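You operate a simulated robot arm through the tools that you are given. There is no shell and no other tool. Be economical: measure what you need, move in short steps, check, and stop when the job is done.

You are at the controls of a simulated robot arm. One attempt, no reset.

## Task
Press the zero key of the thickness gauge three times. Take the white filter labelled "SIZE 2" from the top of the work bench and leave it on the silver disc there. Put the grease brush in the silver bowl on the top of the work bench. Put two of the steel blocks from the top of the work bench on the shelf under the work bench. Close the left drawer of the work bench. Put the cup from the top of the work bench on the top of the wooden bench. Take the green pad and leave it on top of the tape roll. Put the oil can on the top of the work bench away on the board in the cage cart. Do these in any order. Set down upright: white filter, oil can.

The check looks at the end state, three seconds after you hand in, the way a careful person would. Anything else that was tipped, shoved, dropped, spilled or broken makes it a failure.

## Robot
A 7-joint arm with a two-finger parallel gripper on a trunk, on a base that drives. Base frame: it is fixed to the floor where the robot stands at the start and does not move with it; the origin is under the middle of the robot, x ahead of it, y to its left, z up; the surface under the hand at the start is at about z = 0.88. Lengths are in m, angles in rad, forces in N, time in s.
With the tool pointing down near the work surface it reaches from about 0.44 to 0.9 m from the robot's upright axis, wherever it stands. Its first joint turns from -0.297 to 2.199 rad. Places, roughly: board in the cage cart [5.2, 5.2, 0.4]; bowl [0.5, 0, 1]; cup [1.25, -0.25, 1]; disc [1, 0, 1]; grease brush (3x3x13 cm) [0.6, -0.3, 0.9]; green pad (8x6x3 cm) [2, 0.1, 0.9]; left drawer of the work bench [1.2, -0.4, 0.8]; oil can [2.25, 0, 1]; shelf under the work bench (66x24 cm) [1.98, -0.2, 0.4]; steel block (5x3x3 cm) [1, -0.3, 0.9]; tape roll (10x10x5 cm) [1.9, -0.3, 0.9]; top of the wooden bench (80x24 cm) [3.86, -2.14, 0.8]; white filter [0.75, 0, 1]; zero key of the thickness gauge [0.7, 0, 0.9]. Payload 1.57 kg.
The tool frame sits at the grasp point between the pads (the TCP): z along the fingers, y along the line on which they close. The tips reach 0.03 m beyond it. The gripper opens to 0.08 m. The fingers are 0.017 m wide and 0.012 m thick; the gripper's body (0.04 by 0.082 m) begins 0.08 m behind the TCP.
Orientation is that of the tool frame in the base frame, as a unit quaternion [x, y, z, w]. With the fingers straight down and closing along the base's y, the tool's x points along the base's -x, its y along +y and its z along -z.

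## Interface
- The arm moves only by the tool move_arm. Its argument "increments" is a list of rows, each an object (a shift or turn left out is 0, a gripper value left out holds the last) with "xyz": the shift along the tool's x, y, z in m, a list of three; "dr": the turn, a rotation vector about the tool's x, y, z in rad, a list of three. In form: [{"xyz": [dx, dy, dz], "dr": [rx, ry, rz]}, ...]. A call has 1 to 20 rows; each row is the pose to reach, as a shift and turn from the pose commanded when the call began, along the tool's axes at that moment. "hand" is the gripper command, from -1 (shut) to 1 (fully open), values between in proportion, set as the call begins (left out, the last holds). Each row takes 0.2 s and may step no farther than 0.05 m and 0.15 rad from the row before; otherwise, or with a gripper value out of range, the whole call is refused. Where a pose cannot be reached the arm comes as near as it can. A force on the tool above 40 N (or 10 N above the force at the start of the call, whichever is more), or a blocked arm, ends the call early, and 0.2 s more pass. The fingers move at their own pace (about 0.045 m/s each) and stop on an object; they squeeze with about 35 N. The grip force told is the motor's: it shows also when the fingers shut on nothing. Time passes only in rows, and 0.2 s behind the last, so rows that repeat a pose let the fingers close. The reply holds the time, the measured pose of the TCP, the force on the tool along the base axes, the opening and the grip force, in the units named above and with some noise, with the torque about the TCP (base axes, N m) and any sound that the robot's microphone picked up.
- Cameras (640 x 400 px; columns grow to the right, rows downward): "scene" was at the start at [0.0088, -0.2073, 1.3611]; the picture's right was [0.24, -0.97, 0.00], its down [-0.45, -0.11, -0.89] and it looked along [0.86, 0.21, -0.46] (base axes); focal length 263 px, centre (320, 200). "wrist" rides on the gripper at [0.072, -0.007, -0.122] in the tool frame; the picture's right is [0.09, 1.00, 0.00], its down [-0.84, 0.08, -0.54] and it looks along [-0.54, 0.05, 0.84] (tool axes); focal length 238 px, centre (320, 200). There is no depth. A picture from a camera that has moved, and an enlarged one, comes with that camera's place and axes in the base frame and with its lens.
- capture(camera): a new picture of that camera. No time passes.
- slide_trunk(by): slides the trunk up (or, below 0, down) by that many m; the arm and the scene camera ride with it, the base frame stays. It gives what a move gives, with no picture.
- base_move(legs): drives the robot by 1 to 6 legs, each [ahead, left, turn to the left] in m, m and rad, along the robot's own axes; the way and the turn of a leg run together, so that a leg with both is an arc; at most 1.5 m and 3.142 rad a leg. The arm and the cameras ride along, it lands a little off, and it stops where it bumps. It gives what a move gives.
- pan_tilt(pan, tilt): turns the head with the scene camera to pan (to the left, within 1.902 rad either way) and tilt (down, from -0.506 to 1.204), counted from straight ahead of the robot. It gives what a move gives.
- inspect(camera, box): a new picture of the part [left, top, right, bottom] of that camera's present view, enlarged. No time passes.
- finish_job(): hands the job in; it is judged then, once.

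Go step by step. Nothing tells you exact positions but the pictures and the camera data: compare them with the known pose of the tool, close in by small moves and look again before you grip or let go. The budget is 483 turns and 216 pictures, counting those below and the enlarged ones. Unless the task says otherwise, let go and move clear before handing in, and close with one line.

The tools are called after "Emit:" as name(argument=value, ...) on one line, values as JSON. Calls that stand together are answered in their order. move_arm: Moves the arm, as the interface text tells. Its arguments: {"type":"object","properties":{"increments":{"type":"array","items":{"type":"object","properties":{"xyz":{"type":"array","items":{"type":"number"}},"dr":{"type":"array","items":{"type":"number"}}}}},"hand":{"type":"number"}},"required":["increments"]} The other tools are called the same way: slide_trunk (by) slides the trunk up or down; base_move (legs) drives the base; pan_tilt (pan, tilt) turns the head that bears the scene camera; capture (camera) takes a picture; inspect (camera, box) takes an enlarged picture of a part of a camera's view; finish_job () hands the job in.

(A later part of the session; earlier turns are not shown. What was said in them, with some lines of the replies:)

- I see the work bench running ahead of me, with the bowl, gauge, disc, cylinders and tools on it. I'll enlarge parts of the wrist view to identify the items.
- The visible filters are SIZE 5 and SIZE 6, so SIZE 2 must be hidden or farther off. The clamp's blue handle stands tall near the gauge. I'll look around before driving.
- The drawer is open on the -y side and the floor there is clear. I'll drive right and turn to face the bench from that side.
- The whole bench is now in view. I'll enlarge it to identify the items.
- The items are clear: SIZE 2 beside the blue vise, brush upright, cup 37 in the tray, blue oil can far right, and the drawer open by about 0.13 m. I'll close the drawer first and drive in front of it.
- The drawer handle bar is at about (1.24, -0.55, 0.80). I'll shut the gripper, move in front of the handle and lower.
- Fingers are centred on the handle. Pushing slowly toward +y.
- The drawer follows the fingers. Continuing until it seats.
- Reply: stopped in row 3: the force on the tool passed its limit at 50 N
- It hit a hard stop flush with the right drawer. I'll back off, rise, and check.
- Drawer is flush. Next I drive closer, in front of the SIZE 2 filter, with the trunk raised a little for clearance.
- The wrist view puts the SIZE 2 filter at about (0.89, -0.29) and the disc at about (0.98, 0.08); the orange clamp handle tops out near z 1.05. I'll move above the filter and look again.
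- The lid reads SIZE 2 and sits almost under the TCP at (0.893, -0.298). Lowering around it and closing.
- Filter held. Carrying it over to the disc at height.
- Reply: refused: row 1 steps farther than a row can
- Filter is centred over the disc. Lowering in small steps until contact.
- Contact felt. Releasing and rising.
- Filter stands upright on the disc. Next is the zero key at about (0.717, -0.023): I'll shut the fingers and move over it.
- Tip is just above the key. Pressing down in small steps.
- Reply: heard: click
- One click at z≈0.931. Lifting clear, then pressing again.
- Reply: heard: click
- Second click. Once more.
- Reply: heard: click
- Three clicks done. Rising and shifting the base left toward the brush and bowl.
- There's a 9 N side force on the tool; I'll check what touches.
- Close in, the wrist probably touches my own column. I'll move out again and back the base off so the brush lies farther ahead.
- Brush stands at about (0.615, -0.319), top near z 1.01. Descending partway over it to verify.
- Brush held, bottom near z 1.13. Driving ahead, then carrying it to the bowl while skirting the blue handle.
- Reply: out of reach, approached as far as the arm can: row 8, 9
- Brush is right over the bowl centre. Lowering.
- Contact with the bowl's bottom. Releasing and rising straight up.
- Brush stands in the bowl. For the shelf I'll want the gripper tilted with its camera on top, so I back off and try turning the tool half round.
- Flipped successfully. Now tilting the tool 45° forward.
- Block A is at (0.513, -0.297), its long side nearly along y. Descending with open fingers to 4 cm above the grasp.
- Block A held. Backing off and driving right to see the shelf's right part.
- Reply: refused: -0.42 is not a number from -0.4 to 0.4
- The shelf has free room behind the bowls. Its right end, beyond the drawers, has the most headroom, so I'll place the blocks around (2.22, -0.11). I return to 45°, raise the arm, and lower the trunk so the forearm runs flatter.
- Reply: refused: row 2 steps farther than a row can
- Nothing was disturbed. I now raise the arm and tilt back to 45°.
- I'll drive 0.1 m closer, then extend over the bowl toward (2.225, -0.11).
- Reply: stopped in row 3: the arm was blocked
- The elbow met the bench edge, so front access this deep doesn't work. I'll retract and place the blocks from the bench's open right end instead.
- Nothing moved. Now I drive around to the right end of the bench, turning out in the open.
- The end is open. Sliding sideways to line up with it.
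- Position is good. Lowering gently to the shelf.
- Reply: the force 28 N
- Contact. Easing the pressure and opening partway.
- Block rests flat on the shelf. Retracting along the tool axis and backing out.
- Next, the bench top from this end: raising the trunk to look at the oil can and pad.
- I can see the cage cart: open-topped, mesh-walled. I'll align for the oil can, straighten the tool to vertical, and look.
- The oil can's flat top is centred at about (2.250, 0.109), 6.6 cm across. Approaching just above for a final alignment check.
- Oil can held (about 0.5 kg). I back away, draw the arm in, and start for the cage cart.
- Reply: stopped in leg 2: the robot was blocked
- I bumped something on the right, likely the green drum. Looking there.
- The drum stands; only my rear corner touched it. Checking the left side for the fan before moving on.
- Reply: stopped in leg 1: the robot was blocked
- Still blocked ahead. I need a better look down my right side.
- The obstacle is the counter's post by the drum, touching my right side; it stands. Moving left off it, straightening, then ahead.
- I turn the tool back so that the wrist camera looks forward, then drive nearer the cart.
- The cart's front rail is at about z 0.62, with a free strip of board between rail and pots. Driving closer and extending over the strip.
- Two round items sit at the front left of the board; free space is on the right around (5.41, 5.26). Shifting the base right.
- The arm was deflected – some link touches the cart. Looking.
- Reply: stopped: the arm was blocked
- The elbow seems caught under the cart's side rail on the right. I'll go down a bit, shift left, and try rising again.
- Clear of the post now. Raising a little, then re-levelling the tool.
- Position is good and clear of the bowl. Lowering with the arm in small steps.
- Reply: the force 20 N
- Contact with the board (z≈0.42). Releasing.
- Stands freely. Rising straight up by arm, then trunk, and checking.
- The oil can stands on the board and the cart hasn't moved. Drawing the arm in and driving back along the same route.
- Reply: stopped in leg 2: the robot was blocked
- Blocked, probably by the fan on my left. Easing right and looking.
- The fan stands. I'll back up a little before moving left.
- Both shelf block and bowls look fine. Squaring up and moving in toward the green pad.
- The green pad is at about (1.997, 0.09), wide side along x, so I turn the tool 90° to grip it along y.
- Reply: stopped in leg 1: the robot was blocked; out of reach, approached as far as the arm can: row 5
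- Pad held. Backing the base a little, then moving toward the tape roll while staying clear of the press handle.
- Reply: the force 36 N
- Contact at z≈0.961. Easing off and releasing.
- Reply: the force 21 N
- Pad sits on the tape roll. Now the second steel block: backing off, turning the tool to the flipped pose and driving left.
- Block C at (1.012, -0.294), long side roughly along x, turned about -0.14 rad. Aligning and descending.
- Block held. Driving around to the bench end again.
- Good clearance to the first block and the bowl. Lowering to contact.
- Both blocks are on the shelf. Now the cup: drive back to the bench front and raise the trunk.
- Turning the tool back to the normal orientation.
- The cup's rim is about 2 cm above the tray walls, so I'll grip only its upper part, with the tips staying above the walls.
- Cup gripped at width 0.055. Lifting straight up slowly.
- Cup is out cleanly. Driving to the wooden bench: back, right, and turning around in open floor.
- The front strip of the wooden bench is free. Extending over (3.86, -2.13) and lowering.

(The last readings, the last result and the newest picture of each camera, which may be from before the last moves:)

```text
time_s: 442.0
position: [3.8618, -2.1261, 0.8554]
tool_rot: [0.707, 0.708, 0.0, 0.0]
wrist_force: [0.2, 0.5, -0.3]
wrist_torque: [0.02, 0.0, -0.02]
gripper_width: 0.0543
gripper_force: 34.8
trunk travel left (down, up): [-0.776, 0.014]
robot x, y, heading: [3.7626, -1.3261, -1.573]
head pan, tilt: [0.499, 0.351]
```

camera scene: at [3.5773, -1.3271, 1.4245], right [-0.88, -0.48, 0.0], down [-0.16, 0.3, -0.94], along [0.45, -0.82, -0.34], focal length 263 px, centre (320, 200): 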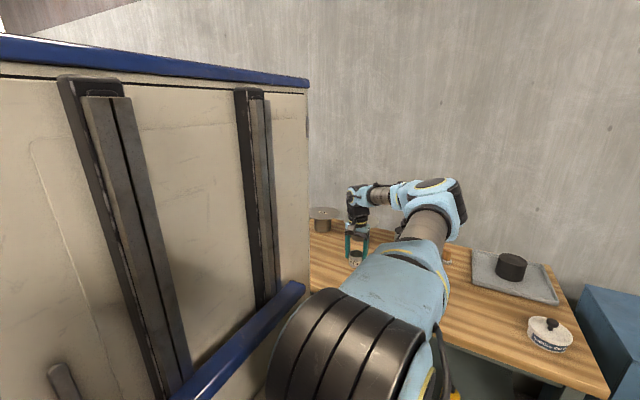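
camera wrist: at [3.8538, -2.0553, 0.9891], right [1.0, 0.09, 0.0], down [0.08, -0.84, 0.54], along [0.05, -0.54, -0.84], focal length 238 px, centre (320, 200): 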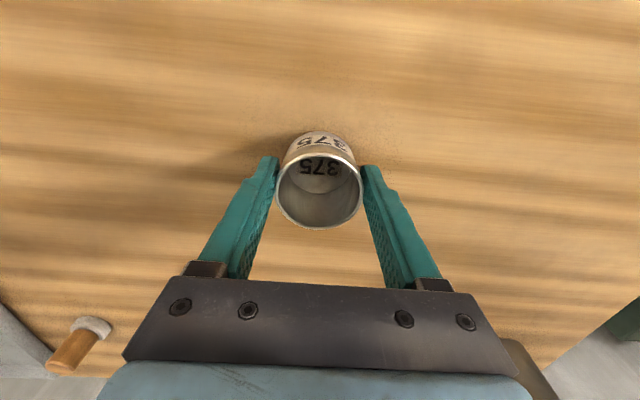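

Emit:
move_arm(increments=[{"xyz": [0, 0, 0.002]}, {"xyz": [0, 0, 0.004]}, {"xyz": [0, 0, 0.006]}])

```text
time_s: 442.8
position: [3.8613, -2.1256, 0.8512]
tool_rot: [0.706, 0.708, 0.001, 0.001]
wrist_force: [-0.6, -0.5, 2.1]
wrist_torque: [0.03, 0.07, -0.06]
gripper_width: 0.0543
gripper_force: 34.9
trunk travel left (down, up): [-0.776, 0.014]
robot x, y, heading: [3.7627, -1.3259, -1.573]
head pan, tilt: [0.499, 0.351]
```

Light contact. Releasing and rising.

Emit:
move_arm(hand=1, increments=[{"xyz": [0, 0, 0]}, {"xyz": [0, 0, 0]}, {"xyz": [0, 0, 0]}])

Emit:
move_arm(increments=[{"xyz": [0, 0, -0.03]}, {"xyz": [0, 0, -0.07]}, {"xyz": [0, 0, -0.12]}, {"xyz": [0, 0, -0.17]}, {"xyz": [0, 0, -0.22]}, {"xyz": [0, 0, -0.27]}])

Emit:
capture(camera="wrist")

```text
time_s: 443.6
position: [3.861, -2.1249, 0.8504]
tool_rot: [0.707, 0.707, 0.002, 0.0]
wrist_force: [-0.1, -0.1, 0.2]
wrist_torque: [0.01, 0.01, -0.01]
gripper_width: 0.0799
gripper_force: 0.0
trunk travel left (down, up): [-0.776, 0.014]
robot x, y, heading: [3.7629, -1.3213, -1.569]
head pan, tilt: [0.499, 0.351]
```

```text
time_s: 445.0
position: [3.8615, -2.1236, 1.121]
tool_rot: [0.708, 0.706, 0.001, 0.0]
wrist_force: [0.7, -0.5, -0.5]
wrist_torque: [0.05, -0.02, 0.01]
gripper_width: 0.0798
gripper_force: 0.1
trunk travel left (down, up): [-0.776, 0.014]
robot x, y, heading: [3.7607, -1.3226, -1.567]
head pan, tilt: [0.499, 0.351]
```

```text
62 pictures are left
camera wrist: at [3.8532, -2.052, 1.2436], right [1.0, 0.09, 0.0], down [0.08, -0.84, 0.54], along [0.05, -0.54, -0.84], focal length 238 px, centre (320, 200)
```

wrist: 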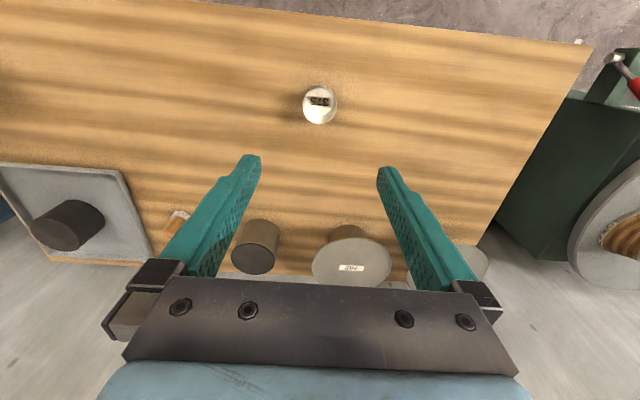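

The cup stands on the wooden bench. Backing off and turning for a final check of the work bench.

Emit:
base_move(legs=[[-0.3, 0, 0], [0, 0, -1.0], [0.6, 0, 0]])

Emit:
pan_tilt(pan=-1.0, tilt=0.35)

Emit:
capture(camera="scene")

```text
time_s: 452.6
position: [2.655, -1.883, 1.122]
tool_rot: [0.957, 0.289, 0.001, 0.001]
wrist_force: [-0.9, 0.3, 0.0]
wrist_torque: [-0.03, 0.01, 0.01]
gripper_width: 0.0802
gripper_force: 0.0
trunk travel left (down, up): [-0.776, 0.014]
robot x, y, heading: [3.2621, -1.3581, -2.556]
head pan, tilt: [0.499, 0.351]
```

```text
time_s: 454.1
position: [2.655, -1.8831, 1.1213]
tool_rot: [0.957, 0.289, 0.001, 0.001]
wrist_force: [-0.1, 0.0, -0.2]
wrist_torque: [0.0, -0.01, -0.01]
gripper_width: 0.0801
gripper_force: 0.0
trunk travel left (down, up): [-0.776, 0.014]
robot x, y, heading: [3.2649, -1.3564, -2.552]
head pan, tilt: [-1.0, 0.351]
```

```text
61 pictures are left
camera scene: at [3.1176, -1.0854, 1.4244], right [0.4, 0.92, 0.0], down [0.31, -0.14, -0.94], along [-0.86, 0.38, -0.34], focal length 263 px, centre (320, 200)
```

scene: 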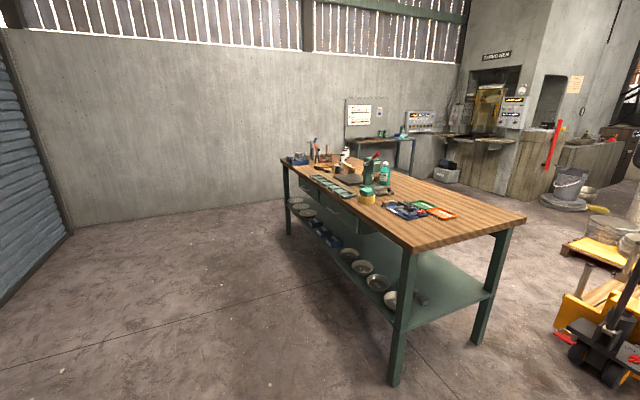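

Emit:
inspect(camera="scene", box=[270, 130, 430, 230])

Emit:
inspect(camera="scene", box=[330, 180, 490, 330])

```text
4.00 times, centred on (350, 180) of scene
camera zoom: at [3.1176, -1.0854, 1.4244], right [0.4, 0.92, 0.0], down [0.31, -0.14, -0.94], along [-0.86, 0.38, -0.34], focal length 1052 px, centre (200, 280)
```

zoom: 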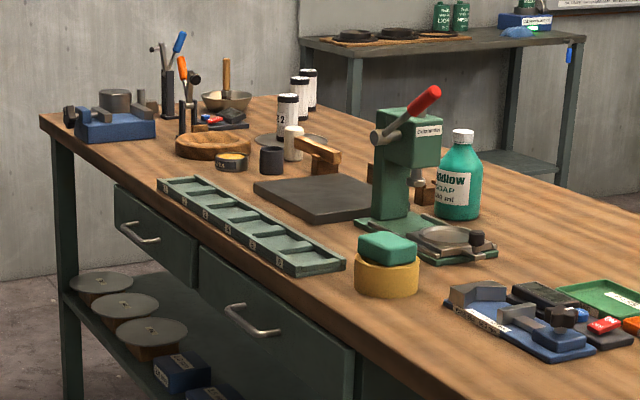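

```text
2.67 times, centred on (410, 255) of scene
camera zoom: at [3.1176, -1.0854, 1.4244], right [0.4, 0.92, 0.0], down [0.31, -0.14, -0.94], along [-0.86, 0.38, -0.34], focal length 702 px, centre (80, 53)
```

zoom: 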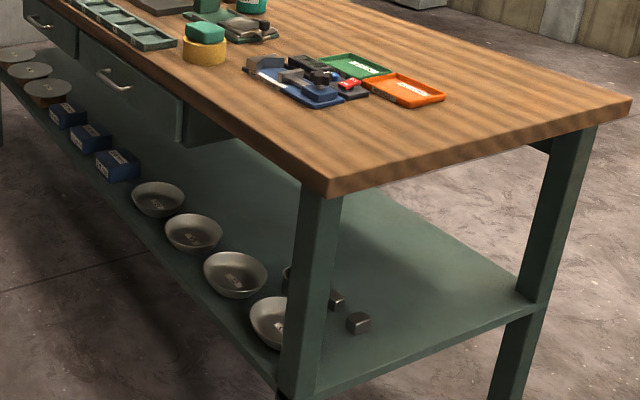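

The work bench shows everything in place: filter upright on the disc, brush in the bowl, pad on the tape roll, both blocks on the shelf, drawer flush. The gripper is empty and clear, so I'm handing in.

Emit:
finish_job()

```text
The job is handed in.
```

All eight tasks are done and the job is handed in. On the way to the cage cart my base bumped the counter post beside the green drum, and later what was probably the fan's base. My arm also pressed on the bench edge and the cart's front post. Everything I could see afterwards was still standing, and the cart had not moved.
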